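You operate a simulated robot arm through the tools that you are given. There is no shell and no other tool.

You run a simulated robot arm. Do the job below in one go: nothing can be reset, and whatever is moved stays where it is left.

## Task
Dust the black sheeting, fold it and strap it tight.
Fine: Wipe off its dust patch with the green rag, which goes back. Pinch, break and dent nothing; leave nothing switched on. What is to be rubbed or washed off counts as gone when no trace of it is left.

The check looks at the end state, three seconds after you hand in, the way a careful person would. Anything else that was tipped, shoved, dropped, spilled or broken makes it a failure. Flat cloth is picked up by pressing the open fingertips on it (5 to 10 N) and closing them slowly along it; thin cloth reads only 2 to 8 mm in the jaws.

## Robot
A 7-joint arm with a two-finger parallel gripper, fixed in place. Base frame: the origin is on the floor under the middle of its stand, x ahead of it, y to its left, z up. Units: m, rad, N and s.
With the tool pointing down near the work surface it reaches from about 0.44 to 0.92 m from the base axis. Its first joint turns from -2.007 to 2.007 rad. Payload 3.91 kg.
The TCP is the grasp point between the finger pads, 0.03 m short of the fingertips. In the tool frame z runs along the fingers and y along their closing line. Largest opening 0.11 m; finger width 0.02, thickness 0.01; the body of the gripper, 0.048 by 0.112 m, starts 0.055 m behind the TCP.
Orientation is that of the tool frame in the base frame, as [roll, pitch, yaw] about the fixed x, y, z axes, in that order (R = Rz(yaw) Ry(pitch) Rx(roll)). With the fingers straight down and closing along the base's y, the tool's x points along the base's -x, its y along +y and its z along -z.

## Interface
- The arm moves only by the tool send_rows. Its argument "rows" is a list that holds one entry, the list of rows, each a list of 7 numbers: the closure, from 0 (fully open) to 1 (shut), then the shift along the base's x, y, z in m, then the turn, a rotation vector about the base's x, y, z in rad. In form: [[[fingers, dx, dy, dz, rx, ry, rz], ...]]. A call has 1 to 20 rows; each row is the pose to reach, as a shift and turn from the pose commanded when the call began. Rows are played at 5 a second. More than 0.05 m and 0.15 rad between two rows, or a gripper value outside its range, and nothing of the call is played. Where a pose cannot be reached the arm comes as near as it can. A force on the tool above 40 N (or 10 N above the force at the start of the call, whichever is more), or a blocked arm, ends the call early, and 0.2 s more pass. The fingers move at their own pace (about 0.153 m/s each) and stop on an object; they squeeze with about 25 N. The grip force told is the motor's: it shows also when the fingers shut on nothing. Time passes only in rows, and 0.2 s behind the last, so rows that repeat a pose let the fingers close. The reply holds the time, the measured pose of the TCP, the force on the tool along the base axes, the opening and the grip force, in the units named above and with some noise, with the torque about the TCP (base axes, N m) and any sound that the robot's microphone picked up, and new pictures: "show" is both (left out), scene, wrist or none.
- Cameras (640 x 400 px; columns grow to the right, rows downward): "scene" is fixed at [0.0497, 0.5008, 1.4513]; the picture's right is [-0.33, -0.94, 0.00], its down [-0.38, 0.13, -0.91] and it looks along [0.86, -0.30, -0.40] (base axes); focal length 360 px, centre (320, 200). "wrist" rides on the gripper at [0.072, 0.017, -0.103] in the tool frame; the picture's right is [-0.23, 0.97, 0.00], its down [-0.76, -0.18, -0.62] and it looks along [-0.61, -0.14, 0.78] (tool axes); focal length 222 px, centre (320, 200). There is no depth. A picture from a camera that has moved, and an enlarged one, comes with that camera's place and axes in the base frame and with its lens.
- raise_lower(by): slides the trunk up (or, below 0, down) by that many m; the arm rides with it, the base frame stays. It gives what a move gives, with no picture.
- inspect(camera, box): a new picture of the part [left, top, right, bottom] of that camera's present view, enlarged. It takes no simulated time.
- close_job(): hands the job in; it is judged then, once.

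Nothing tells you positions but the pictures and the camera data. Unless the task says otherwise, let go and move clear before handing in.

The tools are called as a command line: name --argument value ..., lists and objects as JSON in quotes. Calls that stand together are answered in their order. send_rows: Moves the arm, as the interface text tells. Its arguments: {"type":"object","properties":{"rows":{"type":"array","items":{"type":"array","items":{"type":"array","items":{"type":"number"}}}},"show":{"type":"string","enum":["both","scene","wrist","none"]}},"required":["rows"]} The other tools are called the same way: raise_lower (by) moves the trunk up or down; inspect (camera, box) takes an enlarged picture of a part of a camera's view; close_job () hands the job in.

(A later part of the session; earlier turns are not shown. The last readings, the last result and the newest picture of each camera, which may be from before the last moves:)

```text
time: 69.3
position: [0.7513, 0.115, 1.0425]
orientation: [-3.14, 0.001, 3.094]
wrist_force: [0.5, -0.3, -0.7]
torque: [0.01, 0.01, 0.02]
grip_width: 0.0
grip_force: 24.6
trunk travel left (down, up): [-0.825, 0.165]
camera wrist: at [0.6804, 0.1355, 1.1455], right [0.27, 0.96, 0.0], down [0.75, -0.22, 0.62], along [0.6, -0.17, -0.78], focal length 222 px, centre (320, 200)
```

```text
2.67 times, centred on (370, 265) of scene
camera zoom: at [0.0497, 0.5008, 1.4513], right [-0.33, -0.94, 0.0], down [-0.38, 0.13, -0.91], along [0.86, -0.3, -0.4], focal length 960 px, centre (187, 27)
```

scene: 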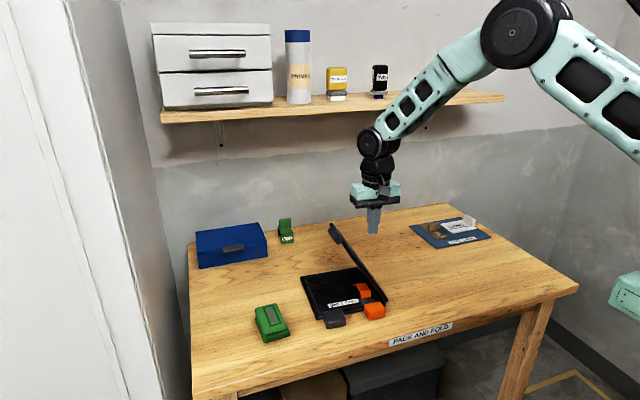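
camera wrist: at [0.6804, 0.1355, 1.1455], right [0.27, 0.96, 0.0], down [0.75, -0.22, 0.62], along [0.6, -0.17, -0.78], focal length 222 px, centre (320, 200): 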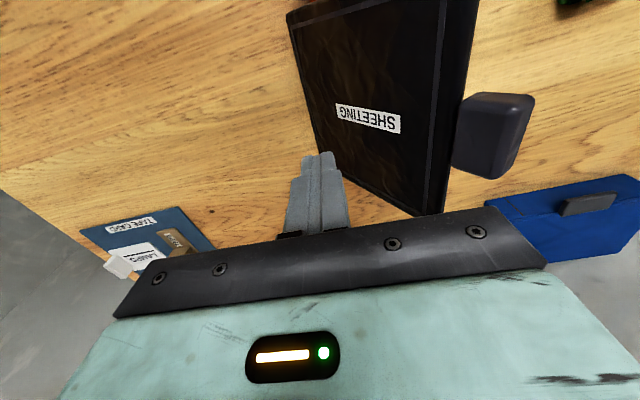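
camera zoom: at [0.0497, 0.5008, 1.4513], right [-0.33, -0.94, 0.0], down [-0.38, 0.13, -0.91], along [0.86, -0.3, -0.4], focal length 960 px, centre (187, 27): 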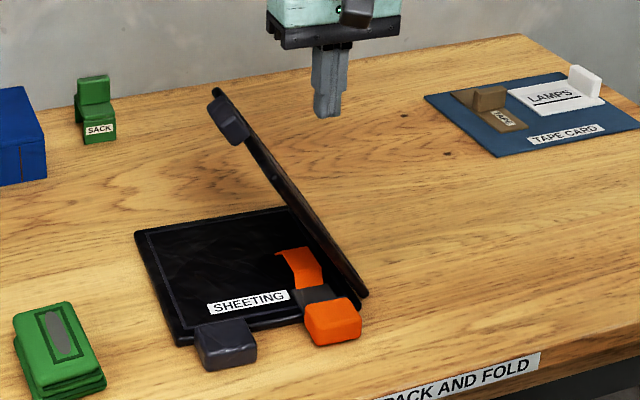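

The flap stands at about 121° and the closed fingertips are on its outer side. I'll push it along its arc to about 140° first.

send_rows --rows '[[[1, 0.001, 0.022, -0.01, 0, 0, 0], [1, 0.002, 0.0444, -0.0188, 0, 0, 0], [1, 0.003, 0.0566, -0.0236, 0, 0, 0], [1, 0.0034, 0.0684, -0.0294, 0, 0, 0], [1, 0.004, 0.0796, -0.0363, 0, 0, 0], [1, 0.0045, 0.0903, -0.0441, 0, 0, 0], [1, 0.005, 0.1001, -0.0528, 0, 0, 0], [1, 0.005, 0.1001, -0.0528, 0, 0, 0]]]'

inspect --camera "scene" --box '[270, 200, 430, 340]'

```text
time: 71.1
position: [0.7557, 0.216, 0.9895]
orientation: [-3.141, 0.0, 3.093]
wrist_force: [0.1, 0.4, 0.1]
torque: [0.02, 0.0, 0.01]
grip_width: 0.0
grip_force: 24.6
trunk travel left (down, up): [-0.825, 0.165]
camera wrist: at [0.6844, 0.236, 1.0933], right [0.27, 0.96, 0.0], down [0.75, -0.21, 0.62], along [0.6, -0.17, -0.78], focal length 222 px, centre (320, 200)
```

scene: 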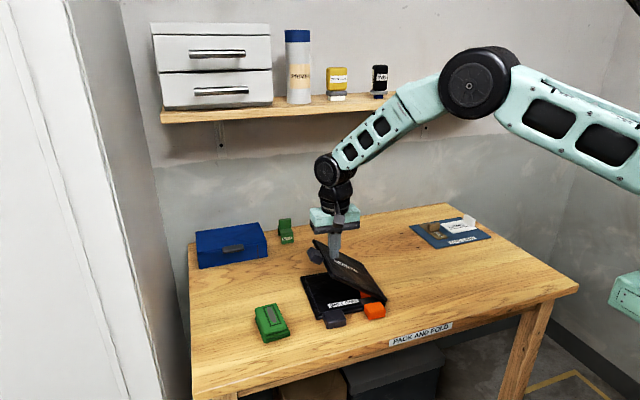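
wrist: 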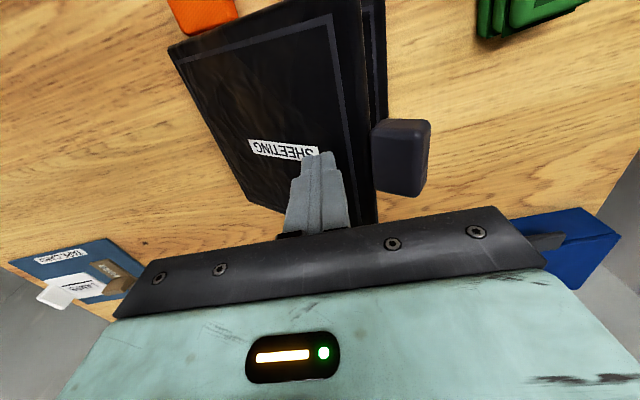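

```text
2.86 times, centred on (350, 270) of scene
camera zoom: at [0.0497, 0.5008, 1.4513], right [-0.33, -0.94, 0.0], down [-0.38, 0.13, -0.91], along [0.86, -0.3, -0.4], focal length 1028 px, centre (234, 0)
```

zoom: 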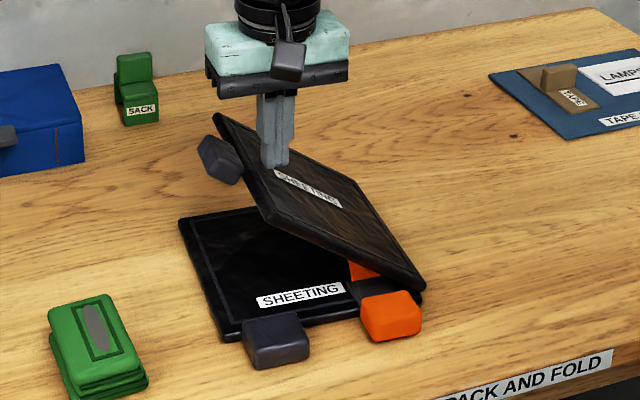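

The flap follows smoothly to about 140° and the sheet doesn't slide. I'll go on to about 165° and watch for contact with the strap hump.

send_rows --rows '[[[1, 0.0005, 0.0091, -0.0096, 0, 0, 0], [1, 0.001, 0.0173, -0.0198, 0, 0, 0], [1, 0.0013, 0.0245, -0.0308, 0, 0, 0], [1, 0.0016, 0.0309, -0.0424, 0, 0, 0], [1, 0.0018, 0.0362, -0.0544, 0, 0, 0], [1, 0.0018, 0.0362, -0.0544, 0, 0, 0]]]'

inspect --camera "scene" --box '[270, 220, 430, 340]'

```text
time: 72.5
position: [0.7579, 0.2518, 0.9358]
orientation: [-3.141, -0.001, 3.094]
wrist_force: [0.7, -0.5, 0.5]
torque: [-0.02, 0.04, 0.01]
grip_width: 0.0
grip_force: 25.2
trunk travel left (down, up): [-0.825, 0.165]
camera wrist: at [0.6868, 0.2726, 1.0392], right [0.28, 0.96, 0.0], down [0.75, -0.22, 0.62], along [0.6, -0.17, -0.78], focal length 222 px, centre (320, 200)
```

scene: 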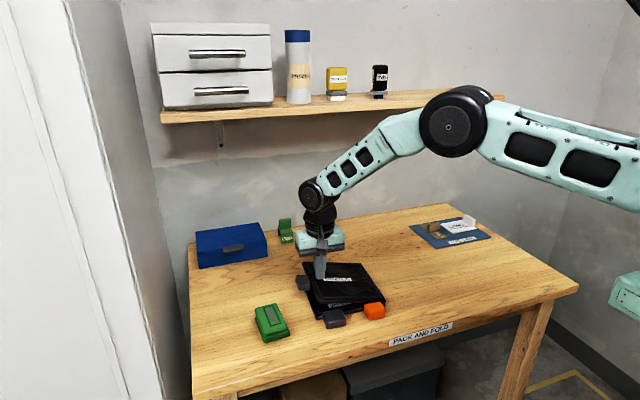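
wrist: 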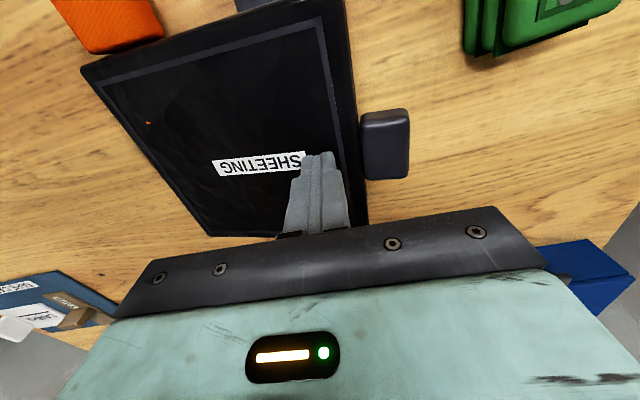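

```text
3.33 times, centred on (350, 280) of scene
camera zoom: at [0.0497, 0.5008, 1.4513], right [-0.33, -0.94, 0.0], down [-0.38, 0.13, -0.91], along [0.86, -0.3, -0.4], focal length 1199 px, centre (220, -67)
```

zoom: 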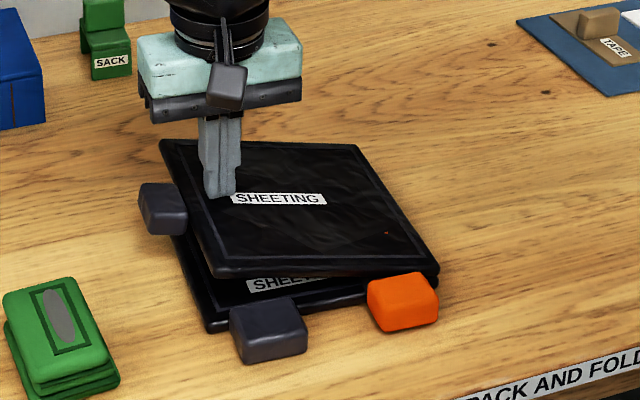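

The flap passes over the strap without hindrance, with the hump tip just showing through. I'll press it gently down the rest of the way.

send_rows --rows '[[[1, 0.0002, 0.0041, -0.0125, 0, 0, 0], [1, 0.0003, 0.0072, -0.0253, 0, 0, 0], [1, 0.0004, 0.0085, -0.0331, 0, 0, 0], [1, 0.0004, 0.009, -0.036, 0, 0, 0], [1, 0.0004, 0.009, -0.036, 0, 0, 0]]]'

inspect --camera "scene" --box '[270, 220, 430, 340]'

```text
time: 73.7
position: [0.7578, 0.2607, 0.9014]
orientation: [3.139, 0.002, 3.093]
wrist_force: [-3.3, -6.4, 20.2]
torque: [-0.16, 0.21, 0.06]
grip_width: 0.0
grip_force: 24.9
trunk travel left (down, up): [-0.825, 0.165]
camera wrist: at [0.6873, 0.2808, 1.0053], right [0.28, 0.96, 0.0], down [0.75, -0.22, 0.62], along [0.6, -0.17, -0.78], focal length 222 px, centre (320, 200)
```

scene: 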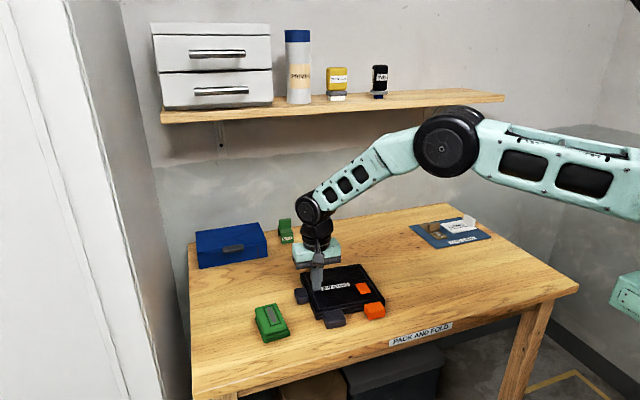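
wrist: 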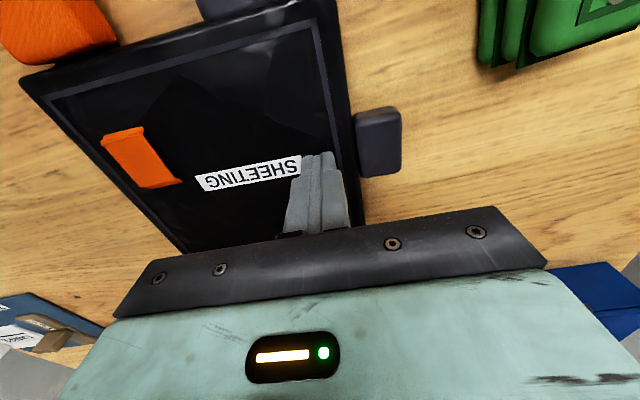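

```text
3.33 times, centred on (350, 280) of scene
camera zoom: at [0.0497, 0.5008, 1.4513], right [-0.33, -0.94, 0.0], down [-0.38, 0.13, -0.91], along [0.86, -0.3, -0.4], focal length 1199 px, centre (220, -67)
```

zoom: 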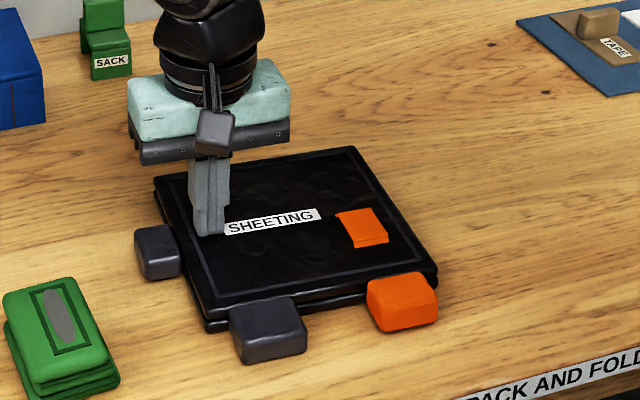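

It's folded flat, and the strap hump now sits above the folded flap. I'll back off and look at the result before dealing with the strap.

send_rows --rows '[[[1, 0, 0, 0.01, 0, 0, 0], [1, 0, 0, 0.04, 0, 0, 0], [1, -0.02, -0.02, 0.08, 0, 0, 0], [0.5, -0.05, -0.04, 0.11, 0, 0, 0], [0, -0.085, -0.06, 0.13, 0, 0, 0], [0, -0.11, -0.08, 0.14, 0, 0, 0], [0, -0.11, -0.08, 0.14, 0, 0, 0]]]'

inspect --camera "scene" --box '[280, 240, 420, 340]'

inspect --camera "wrist" --box '[160, 40, 420, 210]'

```text
time: 75.3
position: [0.6476, 0.1797, 1.04]
orientation: [3.14, -0.002, 3.092]
wrist_force: [0.4, 0.0, -0.4]
torque: [-0.04, -0.01, 0.02]
grip_width: 0.1099
grip_force: 0.0
trunk travel left (down, up): [-0.825, 0.165]
camera wrist: at [0.5762, 0.2007, 1.1421], right [0.27, 0.96, 0.0], down [0.75, -0.22, 0.62], along [0.6, -0.17, -0.78], focal length 222 px, centre (320, 200)
```

scene: 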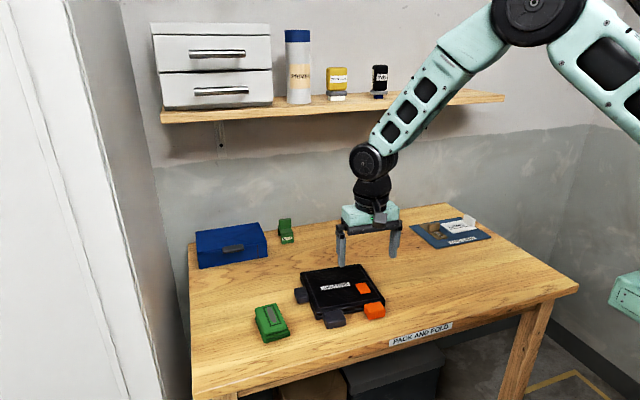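
wrist: 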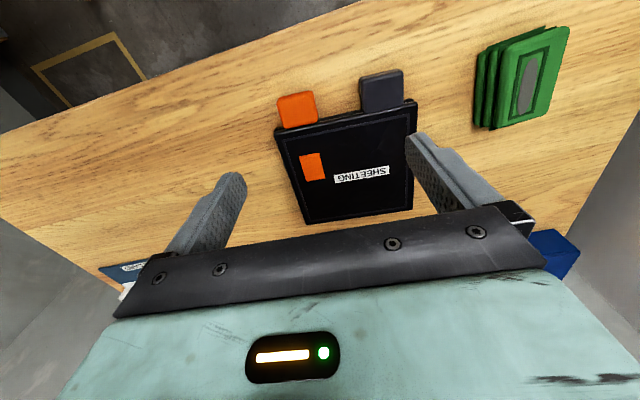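

```text
4.00 times, centred on (350, 290) of scene
camera zoom: at [0.0497, 0.5008, 1.4513], right [-0.33, -0.94, 0.0], down [-0.38, 0.13, -0.91], along [0.86, -0.3, -0.4], focal length 1439 px, centre (200, -160)
```

zoom: 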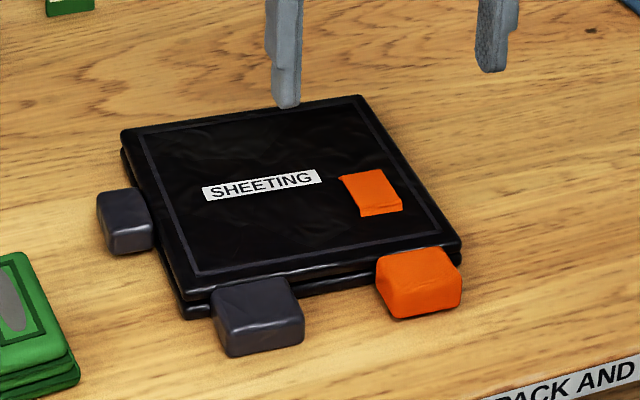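

```text
2.35 times, centred on (290, 125) of wrist
camera zoom: at [0.5762, 0.2007, 1.1421], right [0.27, 0.96, 0.0], down [0.75, -0.22, 0.62], along [0.6, -0.17, -0.78], focal length 523 px, centre (391, 376)
```

zoom: 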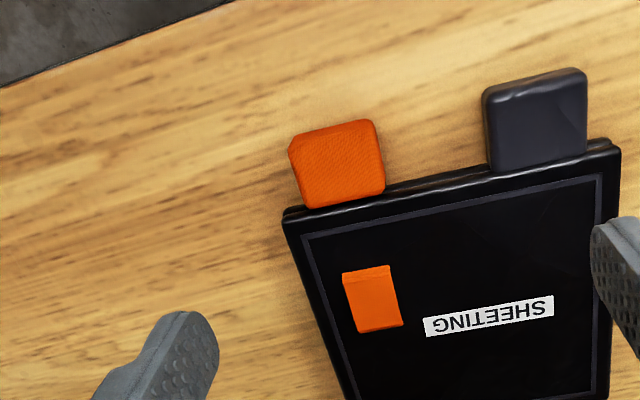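

The fold is done. The orange pull block is near (0.645, 0.153), about 0.043 wide in y and in front of the panel edge. I'll position partly closed fingers above it and check.

send_rows --rows '[[[0.2, 0, -0.013, -0.04, 0, 0, 0], [0.4, -0.003, -0.027, -0.08, 0, 0, 0], [0.4, -0.003, -0.027, -0.11, 0, 0, 0], [0.4, -0.003, -0.027, -0.12, 0, 0, 0], [0.4, -0.003, -0.027, -0.12, 0, 0, 0]]]'

inspect --camera "scene" --box '[320, 250, 420, 330]'

inspect --camera "wrist" --box '[200, 60, 440, 210]'

```text
time: 76.5
position: [0.645, 0.1535, 0.9203]
orientation: [-3.141, 0.001, 3.093]
wrist_force: [-0.3, 0.0, -0.5]
torque: [0.01, 0.03, 0.02]
grip_width: 0.066
grip_force: 0.0
trunk travel left (down, up): [-0.825, 0.165]
camera wrist: at [0.5741, 0.1743, 1.0229], right [0.27, 0.96, 0.0], down [0.75, -0.21, 0.62], along [0.6, -0.17, -0.78], focal length 222 px, centre (320, 200)
```

scene: 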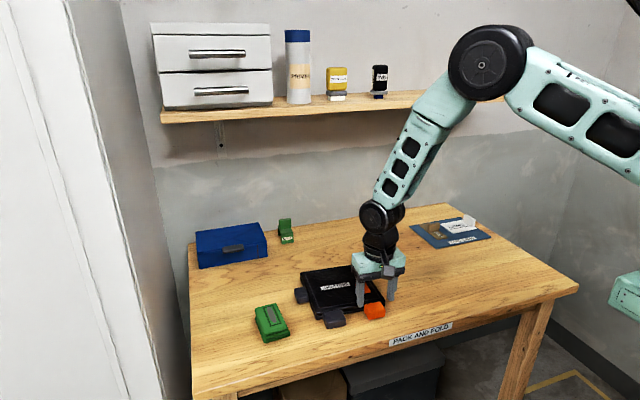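
wrist: 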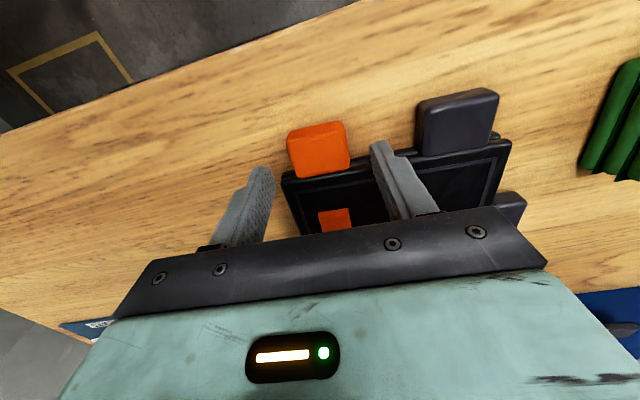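

```text
5.00 times, centred on (370, 290) of scene
camera zoom: at [0.0497, 0.5008, 1.4513], right [-0.33, -0.94, 0.0], down [-0.38, 0.13, -0.91], along [0.86, -0.3, -0.4], focal length 1799 px, centre (70, -250)
```

zoom: 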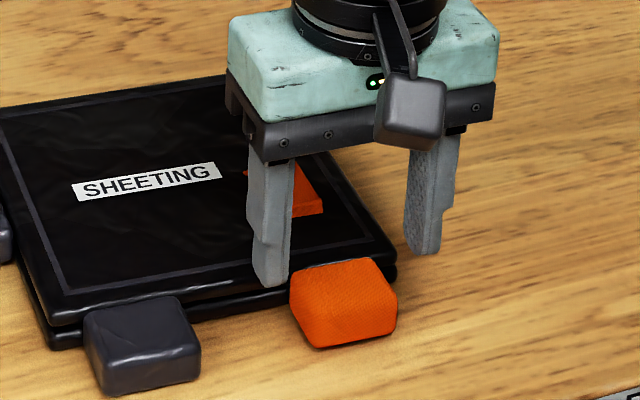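

```text
2.67 times, centred on (320, 135) of wrist
camera zoom: at [0.5741, 0.1743, 1.0229], right [0.27, 0.96, 0.0], down [0.75, -0.21, 0.62], along [0.6, -0.17, -0.78], focal length 592 px, centre (320, 373)
```

zoom: 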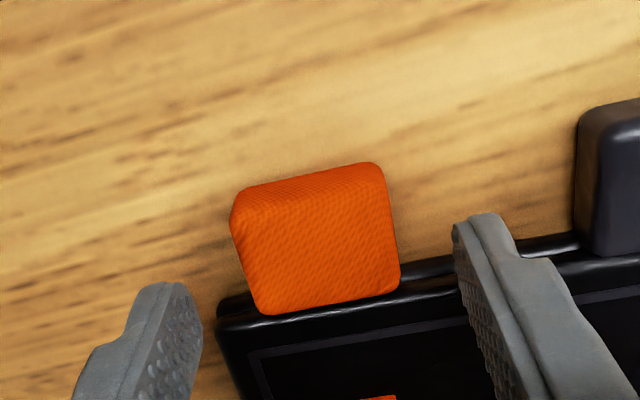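

The gripper is centred over the orange block. I'll lower it around the block and close.

send_rows --rows '[[[0.4, -0.003, 0, -0.012, 0, 0, 0], [0.4, -0.003, 0, -0.024, 0, 0, 0], [0.4, -0.003, 0, -0.032, 0, 0, 0], [0.4, -0.003, 0, -0.032, 0, 0, 0], [0.5, -0.003, 0, -0.032, 0, 0, 0], [0.56, -0.003, 0, -0.032, 0, 0, 0], [0.62, -0.003, 0, -0.032, 0, 0, 0], [0.68, -0.003, 0, -0.032, 0, 0, 0], [0.68, -0.003, 0, -0.032, 0, 0, 0]]]'

inspect --camera "scene" --box '[320, 250, 420, 330]'

inspect --camera "wrist" --box '[200, 60, 440, 210]'

```text
time: 78.5
position: [0.6421, 0.1527, 0.8892]
orientation: [3.141, -0.003, 3.093]
wrist_force: [-0.4, -2.9, 0.2]
torque: [-0.05, 0.1, -0.31]
grip_width: 0.0436
grip_force: 24.9
trunk travel left (down, up): [-0.825, 0.165]
camera wrist: at [0.5713, 0.174, 0.9913], right [0.28, 0.96, 0.0], down [0.75, -0.22, 0.62], along [0.6, -0.17, -0.78], focal length 222 px, centre (320, 200)
```

scene: 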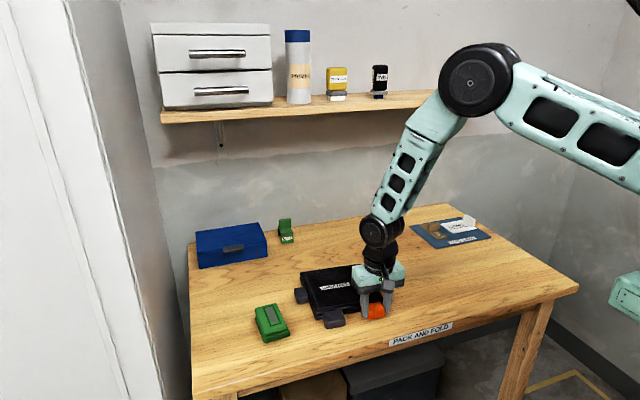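
wrist: 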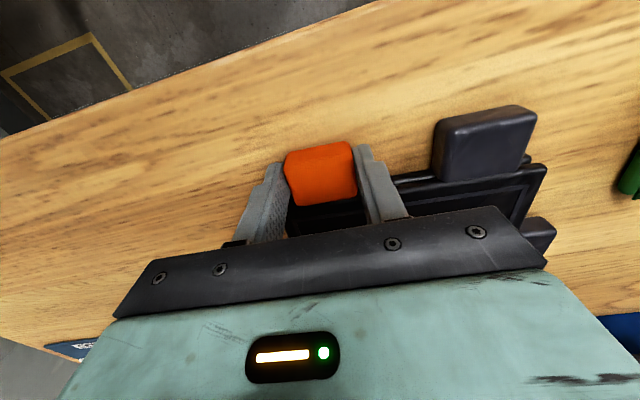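

```text
5.00 times, centred on (370, 290) of scene
camera zoom: at [0.0497, 0.5008, 1.4513], right [-0.33, -0.94, 0.0], down [-0.38, 0.13, -0.91], along [0.86, -0.3, -0.4], focal length 1799 px, centre (70, -250)
```

zoom: 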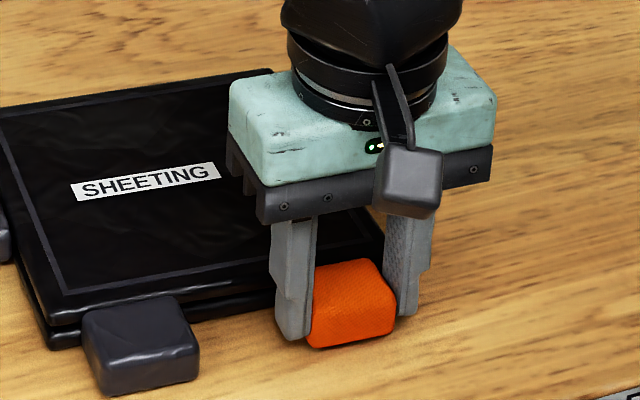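

```text
2.67 times, centred on (320, 135) of wrist
camera zoom: at [0.5713, 0.174, 0.9913], right [0.28, 0.96, 0.0], down [0.75, -0.22, 0.62], along [0.6, -0.17, -0.78], focal length 592 px, centre (320, 373)
```

zoom: 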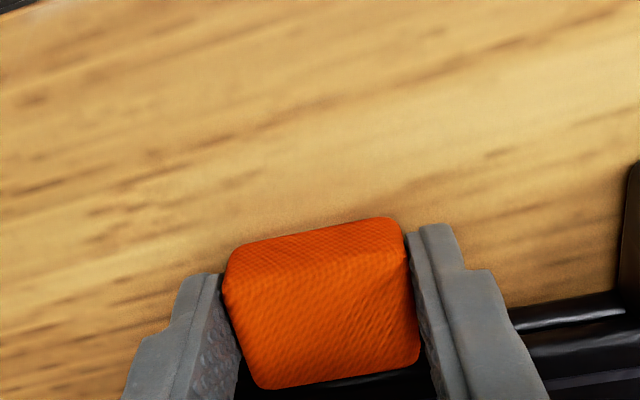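

The block is held at 0.044 m. I'll pull it slowly toward the front along the strap and watch the force, the hump and whether the sheet drags.

send_rows --rows '[[[0.68, -0.003, 0.0001, 0, 0, 0, 0], [0.68, -0.006, 0.0003, 0, 0, 0, 0], [0.68, -0.009, 0.0004, 0, 0, 0, 0], [0.68, -0.012, 0.0006, 0, 0, 0, 0]]]'

inspect --camera "scene" --box '[280, 240, 420, 340]'

```text
time: 79.5
position: [0.6296, 0.1549, 0.8891]
orientation: [3.141, -0.001, 3.092]
wrist_force: [0.8, 0.3, -0.4]
torque: [0.08, 0.02, -0.16]
grip_width: 0.0434
grip_force: 24.9
trunk travel left (down, up): [-0.825, 0.165]
camera wrist: at [0.5592, 0.1746, 0.9914], right [0.28, 0.96, 0.0], down [0.75, -0.22, 0.62], along [0.6, -0.17, -0.78], focal length 222 px, centre (320, 200)
```

scene: 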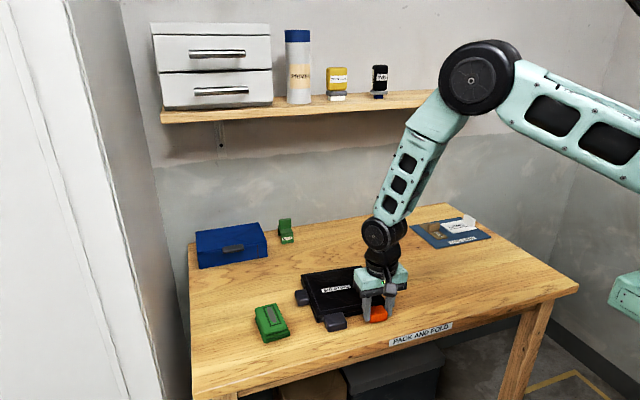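
wrist: 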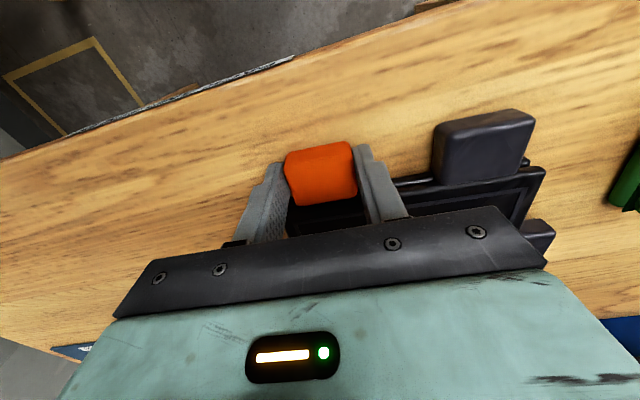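

```text
4.00 times, centred on (350, 290) of scene
camera zoom: at [0.0497, 0.5008, 1.4513], right [-0.33, -0.94, 0.0], down [-0.38, 0.13, -0.91], along [0.86, -0.3, -0.4], focal length 1439 px, centre (200, -160)
```

zoom: 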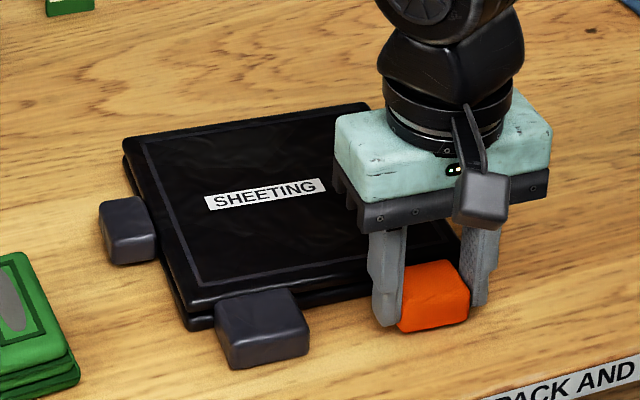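

The whole sheet dragged along because its friction on the table is weaker than the strap's. I'll try pressing the block down, which loads the sheet onto the table through the strap keeper, while pulling.

send_rows --rows '[[[0.68, 0, 0, -0.001, 0, 0, 0], [0.68, 0, 0, -0.002, 0, 0, 0], [0.68, 0, 0, -0.002, 0, 0, 0]]]' --show "none"

inspect --camera "scene" --box '[320, 250, 420, 330]'

```text
time: 80.3
position: [0.6305, 0.1533, 0.889]
orientation: [3.14, 0.002, 3.092]
wrist_force: [-1.5, -3.4, 24.5]
torque: [-0.1, 0.44, -0.29]
grip_width: 0.0436
grip_force: 24.7
trunk travel left (down, up): [-0.825, 0.165]
```

```text
5.00 times, centred on (370, 290) of scene
camera zoom: at [0.0497, 0.5008, 1.4513], right [-0.33, -0.94, 0.0], down [-0.38, 0.13, -0.91], along [0.86, -0.3, -0.4], focal length 1799 px, centre (70, -250)
```

zoom: 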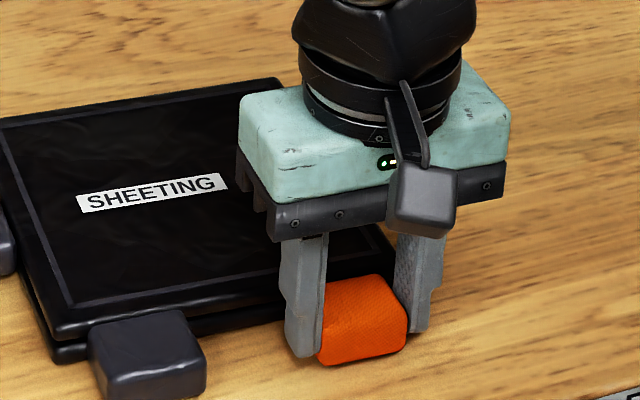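

The press went straight through the block into the table, so it doesn't help. I'll ease it off, slide the sheet slowly back and try a quick pull so the sheet's inertia resists the strap.

send_rows --rows '[[[0.68, 0, 0, 0.0025, 0, 0, 0], [0.68, 0.006, -0.0003, 0.003, 0, 0, 0], [0.68, 0.012, -0.0006, 0.003, 0, 0, 0], [0.68, 0.018, -0.0009, 0.003, 0, 0, 0], [0.68, 0.024, -0.0012, 0.003, 0, 0, 0], [0.68, 0.024, -0.0012, 0.003, 0, 0, 0], [0.68, -0.024, 0.0012, 0.003, 0, 0, 0]]]'

inspect --camera "scene" --box '[280, 250, 420, 340]'

inspect --camera "wrist" --box '[200, 60, 560, 260]'

```text
time: 81.9
position: [0.6051, 0.1548, 0.8893]
orientation: [-3.139, -0.002, 3.093]
wrist_force: [2.4, 1.8, 0.1]
torque: [-0.25, 0.65, 0.16]
grip_width: 0.0436
grip_force: 24.8
trunk travel left (down, up): [-0.825, 0.165]
camera wrist: at [0.5348, 0.1755, 0.9917], right [0.27, 0.96, 0.0], down [0.75, -0.22, 0.62], along [0.6, -0.17, -0.78], focal length 222 px, centre (320, 200)
```

scene: 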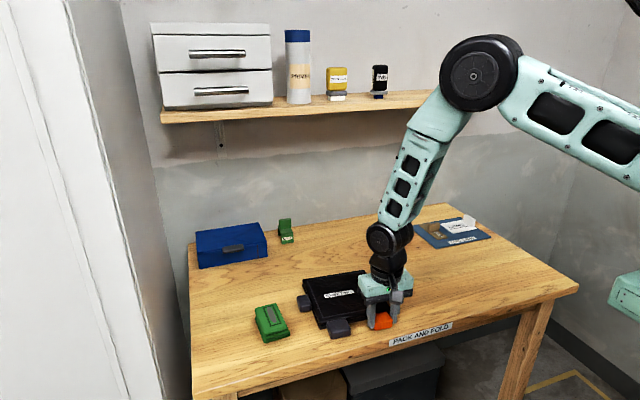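
wrist: 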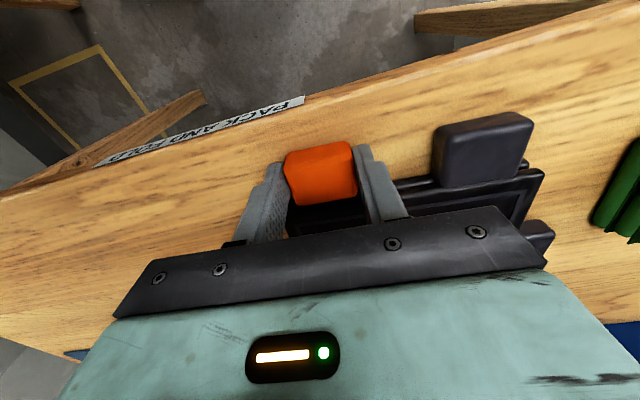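

```text
4.44 times, centred on (350, 295) of scene
camera zoom: at [0.0497, 0.5008, 1.4513], right [-0.33, -0.94, 0.0], down [-0.38, 0.13, -0.91], along [0.86, -0.3, -0.4], focal length 1599 px, centre (187, -222)
```

zoom: 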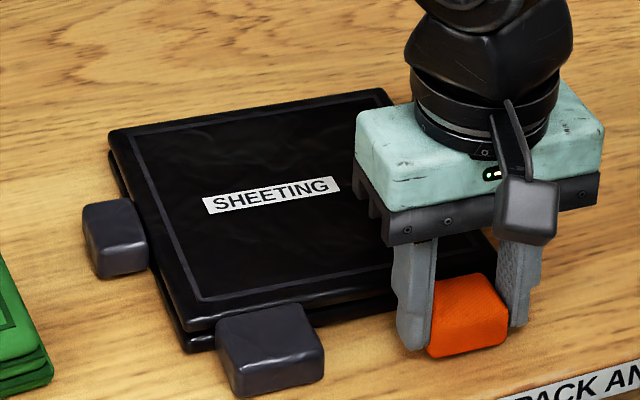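

```text
1.78 times, centred on (380, 160) of wrist
camera zoom: at [0.5348, 0.1755, 0.9917], right [0.27, 0.96, 0.0], down [0.75, -0.22, 0.62], along [0.6, -0.17, -0.78], focal length 395 px, centre (213, 271)
```

zoom: 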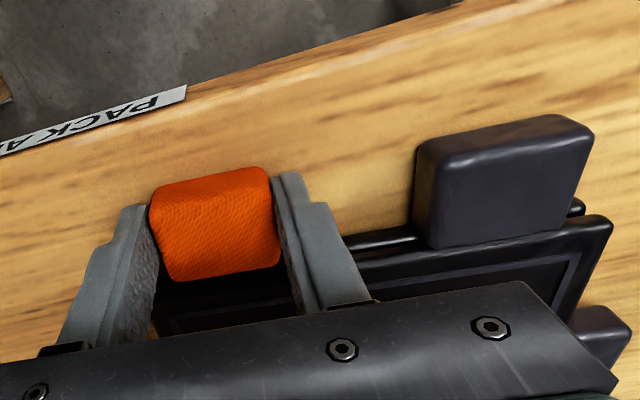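

I'll compare with the earlier view to see whether the block moved relative to the panel.

inspect --camera "wrist" --box '[200, 60, 440, 210]'

inspect --camera "scene" --box '[320, 260, 420, 340]'

```text
2.67 times, centred on (320, 135) of wrist
camera zoom: at [0.5348, 0.1755, 0.9917], right [0.27, 0.96, 0.0], down [0.75, -0.22, 0.62], along [0.6, -0.17, -0.78], focal length 592 px, centre (320, 373)
```

zoom: 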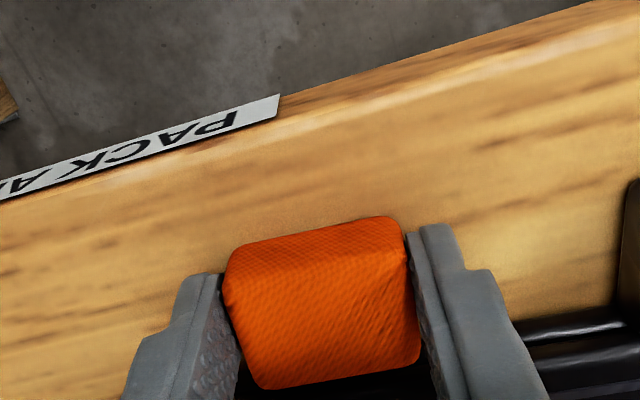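

```text
5.00 times, centred on (370, 300) of scene
camera zoom: at [0.0497, 0.5008, 1.4513], right [-0.33, -0.94, 0.0], down [-0.38, 0.13, -0.91], along [0.86, -0.3, -0.4], focal length 1799 px, centre (70, -300)
```

zoom: 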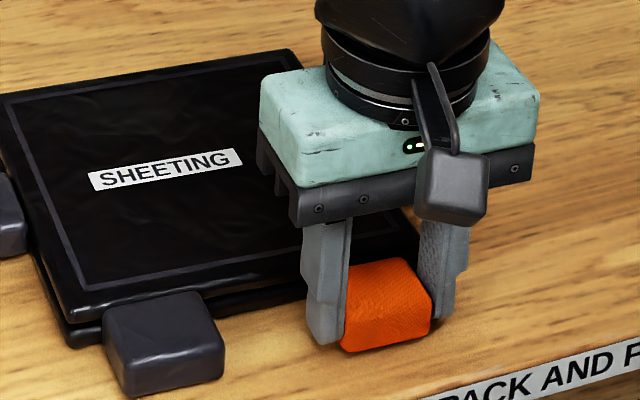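

The block has moved about 3 mm relative to the panel, so the strap does give, perhaps with damping. I'll try a very slow pull that the sheet's own friction can resist.

send_rows --rows '[[[0.68, -0.0005, 0, 0, 0, 0, 0], [0.68, -0.001, 0, 0, 0, 0, 0], [0.68, -0.0015, 0, 0, 0, 0, 0], [0.68, -0.002, 0, 0, 0, 0, 0], [0.68, -0.0025, 0, 0, 0, 0, 0], [0.68, -0.003, 0, 0, 0, 0, 0], [0.68, -0.0035, 0, 0, 0, 0, 0], [0.68, -0.004, 0, 0, 0, 0, 0], [0.68, -0.0045, 0, 0, 0, 0, 0], [0.68, -0.005, 0, 0, 0, 0, 0], [0.68, -0.0055, 0, 0, 0, 0, 0], [0.68, -0.006, 0, 0, 0, 0, 0], [0.68, -0.0065, 0, 0, 0, 0, 0], [0.68, -0.007, 0, 0, 0, 0, 0], [0.68, -0.0075, 0, 0, 0, 0, 0], [0.68, -0.008, 0, 0, 0, 0, 0]]]' --show "none"

inspect --camera "wrist" --box '[200, 60, 440, 210]'

inspect --camera "scene" --box '[320, 260, 420, 340]'

```text
time: 85.3
position: [0.5981, 0.1554, 0.8895]
orientation: [3.141, 0.001, 3.094]
wrist_force: [2.1, 0.2, -0.5]
torque: [0.14, -0.06, -0.13]
grip_width: 0.0436
grip_force: 25.1
trunk travel left (down, up): [-0.825, 0.165]
```

```text
2.67 times, centred on (320, 135) of wrist
camera zoom: at [0.5272, 0.1758, 0.992], right [0.27, 0.96, 0.0], down [0.75, -0.21, 0.62], along [0.6, -0.17, -0.78], focal length 592 px, centre (320, 373)
```

zoom: 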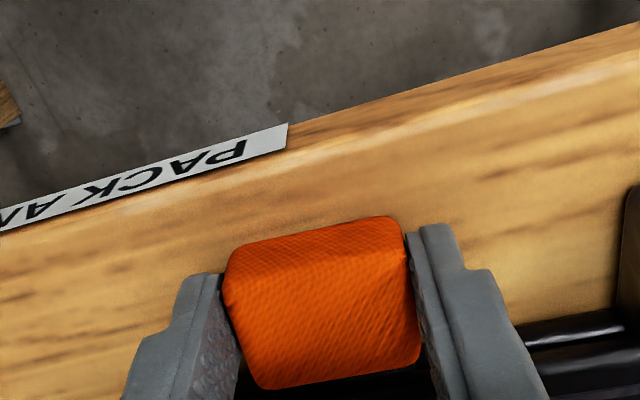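

```text
5.00 times, centred on (370, 300) of scene
camera zoom: at [0.0497, 0.5008, 1.4513], right [-0.33, -0.94, 0.0], down [-0.38, 0.13, -0.91], along [0.86, -0.3, -0.4], focal length 1799 px, centre (70, -300)
```

zoom: 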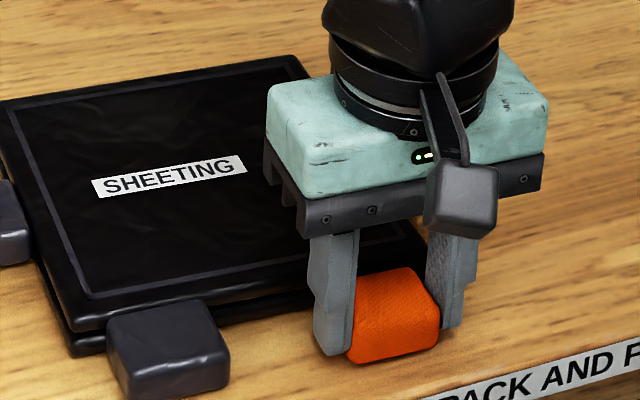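

A slow pull just drags the sheet, so the strap's friction is a bit above the sheet's, while the jerk did slip it. I'll use that with a few cycles of gentle push forward and quick pull back, so the sheet's inertia draws the strap tight.

send_rows --rows '[[[0.68, 0.01, -0.0005, 0, 0, 0, 0], [0.68, 0.03, -0.0015, 0, 0, 0, 0], [0.68, 0.06, -0.003, 0, 0, 0, 0], [0.68, 0.09, -0.0045, 0, 0, 0, 0], [0.68, 0.04, -0.002, 0, 0, 0, 0], [0.68, 0.01, -0.0005, 0, 0, 0, 0], [0.68, -0.002, 0.0001, 0, 0, 0, 0]]]'

inspect --camera "wrist" --box '[200, 60, 440, 210]'

inspect --camera "scene" --box '[280, 250, 420, 340]'

```text
time: 86.9
position: [0.5959, 0.1545, 0.8901]
orientation: [-3.141, 0.0, 3.093]
wrist_force: [-0.5, -1.7, -0.1]
torque: [0.16, 0.04, 0.01]
grip_width: 0.0434
grip_force: 24.8
trunk travel left (down, up): [-0.825, 0.165]
camera wrist: at [0.5247, 0.1756, 0.9921], right [0.27, 0.96, 0.0], down [0.75, -0.21, 0.62], along [0.6, -0.17, -0.78], focal length 222 px, centre (320, 200)
```

scene: 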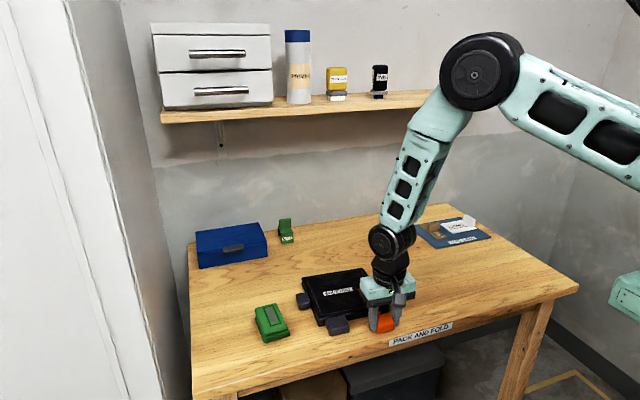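
wrist: 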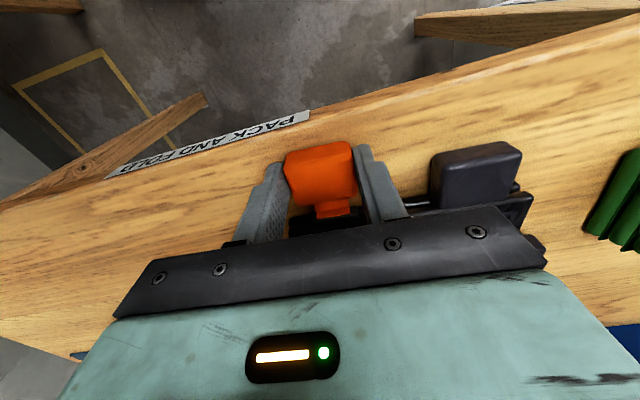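

```text
2.67 times, centred on (320, 135) of wrist
camera zoom: at [0.5247, 0.1756, 0.9921], right [0.27, 0.96, 0.0], down [0.75, -0.21, 0.62], along [0.6, -0.17, -0.78], focal length 592 px, centre (320, 373)
```

zoom: 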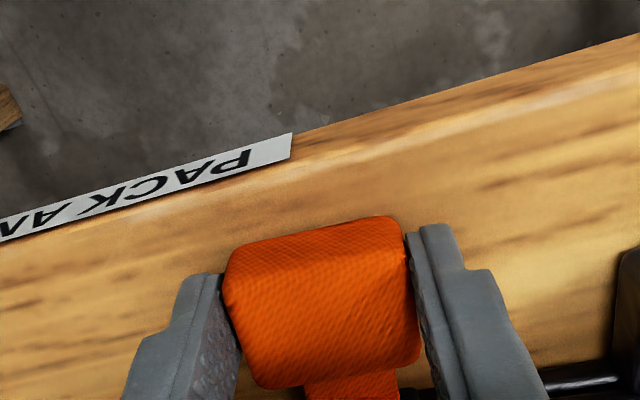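

```text
4.44 times, centred on (350, 295) of scene
camera zoom: at [0.0497, 0.5008, 1.4513], right [-0.33, -0.94, 0.0], down [-0.38, 0.13, -0.91], along [0.86, -0.3, -0.4], focal length 1599 px, centre (187, -222)
```

zoom: 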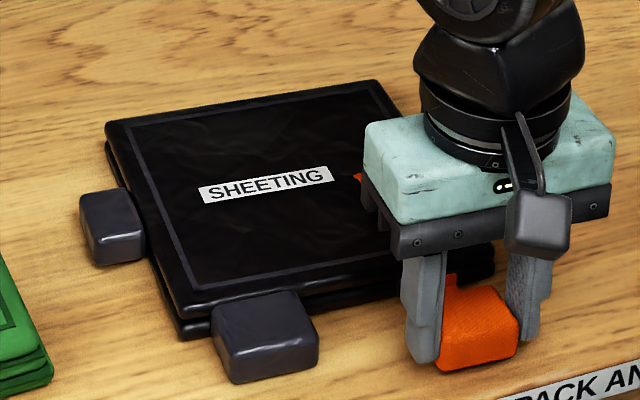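

That worked: the strap came out by more than a centimetre and the webbing now shows behind the block. I'll do another cycle.

send_rows --rows '[[[0.68, 0.01, -0.0005, 0, 0, 0, 0], [0.68, 0.03, -0.0015, 0, 0, 0, 0], [0.68, 0.06, -0.003, 0, 0, 0, 0], [0.68, 0.09, -0.0045, 0, 0, 0, 0], [0.68, 0.04, -0.002, 0, 0, 0, 0], [0.68, 0.01, -0.0005, 0, 0, 0, 0], [0.68, 0.0, 0.0, 0, 0, 0, 0]]]'

inspect --camera "wrist" --box '[200, 60, 440, 210]'

inspect --camera "scene" --box '[280, 250, 420, 340]'

```text
time: 88.5
position: [0.5951, 0.1549, 0.8896]
orientation: [-3.141, -0.003, 3.092]
wrist_force: [-0.1, -0.4, -0.6]
torque: [-0.14, -0.01, -0.12]
grip_width: 0.0436
grip_force: 25.5
trunk travel left (down, up): [-0.825, 0.165]
camera wrist: at [0.5247, 0.1756, 0.9921], right [0.28, 0.96, 0.0], down [0.75, -0.22, 0.62], along [0.6, -0.17, -0.78], focal length 222 px, centre (320, 200)
```

scene: 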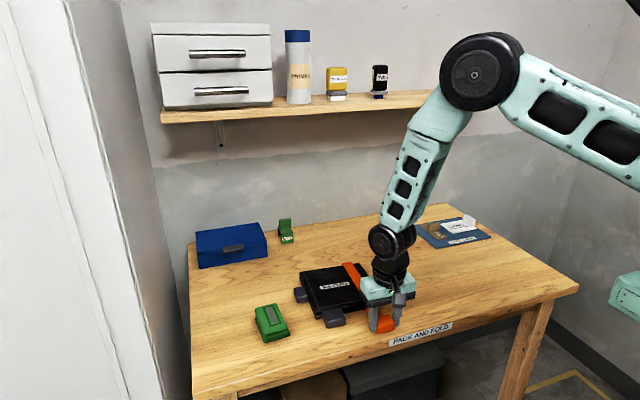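
wrist: 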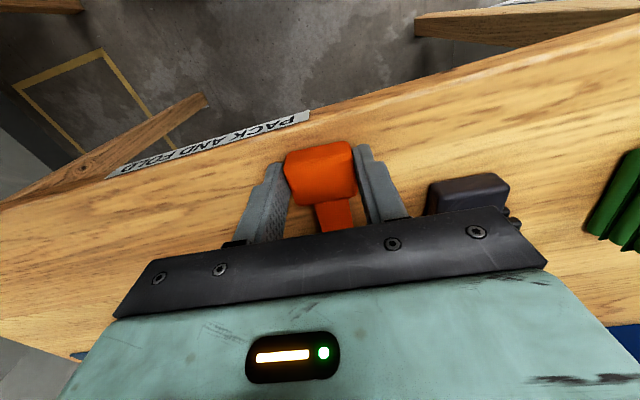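

```text
2.67 times, centred on (320, 135) of wrist
camera zoom: at [0.5247, 0.1756, 0.9921], right [0.28, 0.96, 0.0], down [0.75, -0.22, 0.62], along [0.6, -0.17, -0.78], focal length 592 px, centre (320, 373)
```

zoom: 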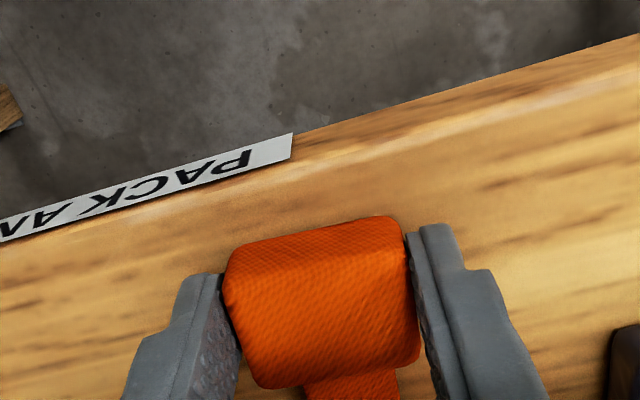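

```text
4.44 times, centred on (350, 295) of scene
camera zoom: at [0.0497, 0.5008, 1.4513], right [-0.33, -0.94, 0.0], down [-0.38, 0.13, -0.91], along [0.86, -0.3, -0.4], focal length 1599 px, centre (187, -222)
```

zoom: 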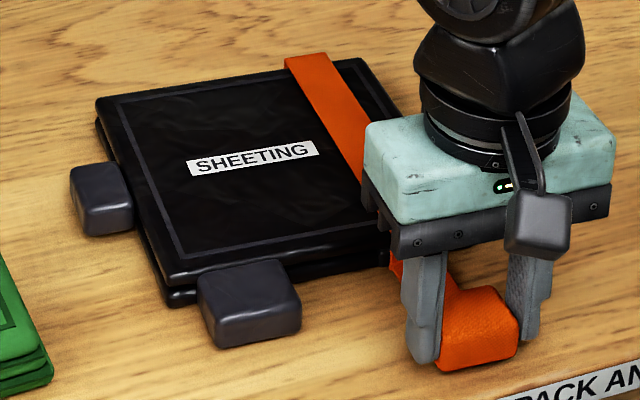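

The strap now lies flat as a band right across the folded bundle. I'll do one more cycle to make sure it's fully drawn up to its stop.

send_rows --rows '[[[0.68, 0.01, -0.0005, 0, 0, 0, 0], [0.68, 0.03, -0.0015, 0, 0, 0, 0], [0.68, 0.06, -0.003, 0, 0, 0, 0], [0.68, 0.09, -0.0045, 0, 0, 0, 0], [0.68, 0.045, -0.0022, 0, 0, 0, 0], [0.68, 0.015, -0.0008, 0, 0, 0, 0], [0.68, 0.002, 0.0, 0, 0, 0, 0], [0.68, 0.0, 0.0, 0, 0, 0, 0]]]'

inspect --camera "wrist" --box '[200, 60, 440, 210]'

inspect --camera "scene" --box '[280, 250, 420, 340]'

```text
time: 90.3
position: [0.5967, 0.1556, 0.8894]
orientation: [3.141, 0.0, 3.092]
wrist_force: [2.3, 0.2, 1.1]
torque: [-0.07, -0.28, -0.2]
grip_width: 0.0434
grip_force: 24.6
trunk travel left (down, up): [-0.825, 0.165]
camera wrist: at [0.5256, 0.1763, 0.9922], right [0.28, 0.96, 0.0], down [0.75, -0.22, 0.62], along [0.6, -0.17, -0.78], focal length 222 px, centre (320, 200)
```

scene: 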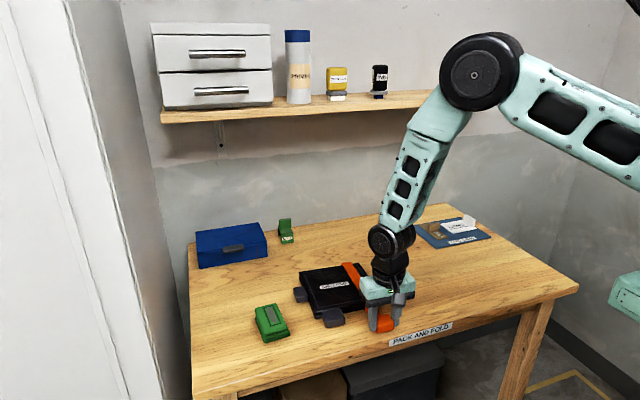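
wrist: 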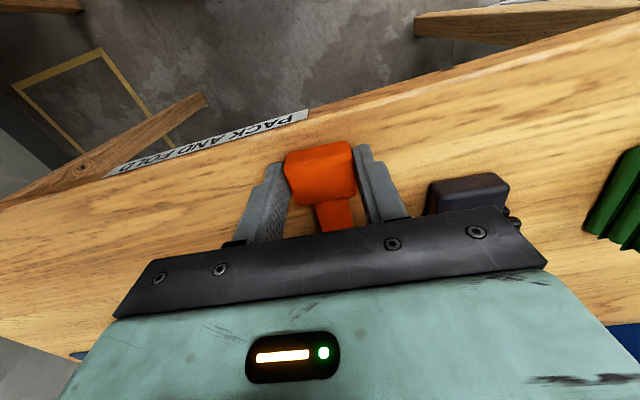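

```text
2.67 times, centred on (320, 135) of wrist
camera zoom: at [0.5256, 0.1763, 0.9922], right [0.28, 0.96, 0.0], down [0.75, -0.22, 0.62], along [0.6, -0.17, -0.78], focal length 592 px, centre (320, 373)
```

zoom: 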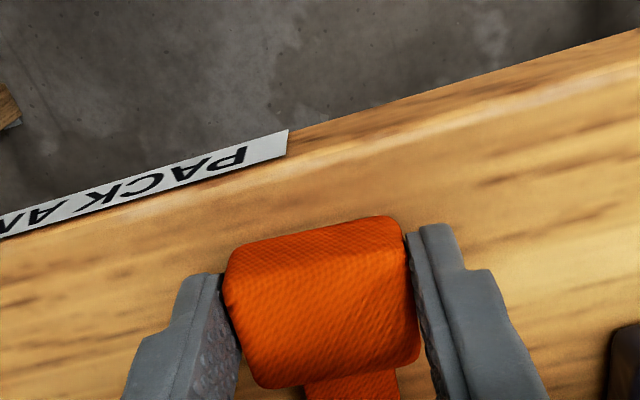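

```text
4.44 times, centred on (350, 295) of scene
camera zoom: at [0.0497, 0.5008, 1.4513], right [-0.33, -0.94, 0.0], down [-0.38, 0.13, -0.91], along [0.86, -0.3, -0.4], focal length 1599 px, centre (187, -222)
```

zoom: 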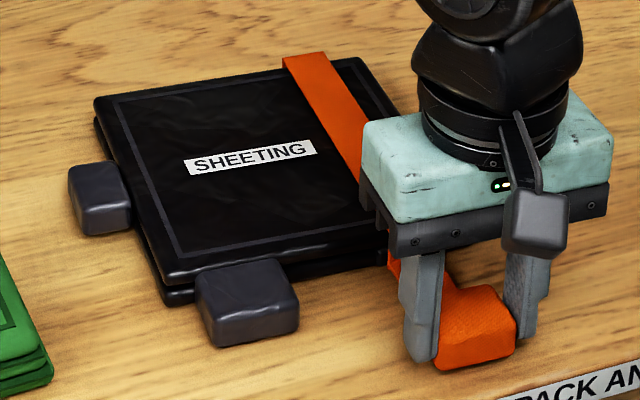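

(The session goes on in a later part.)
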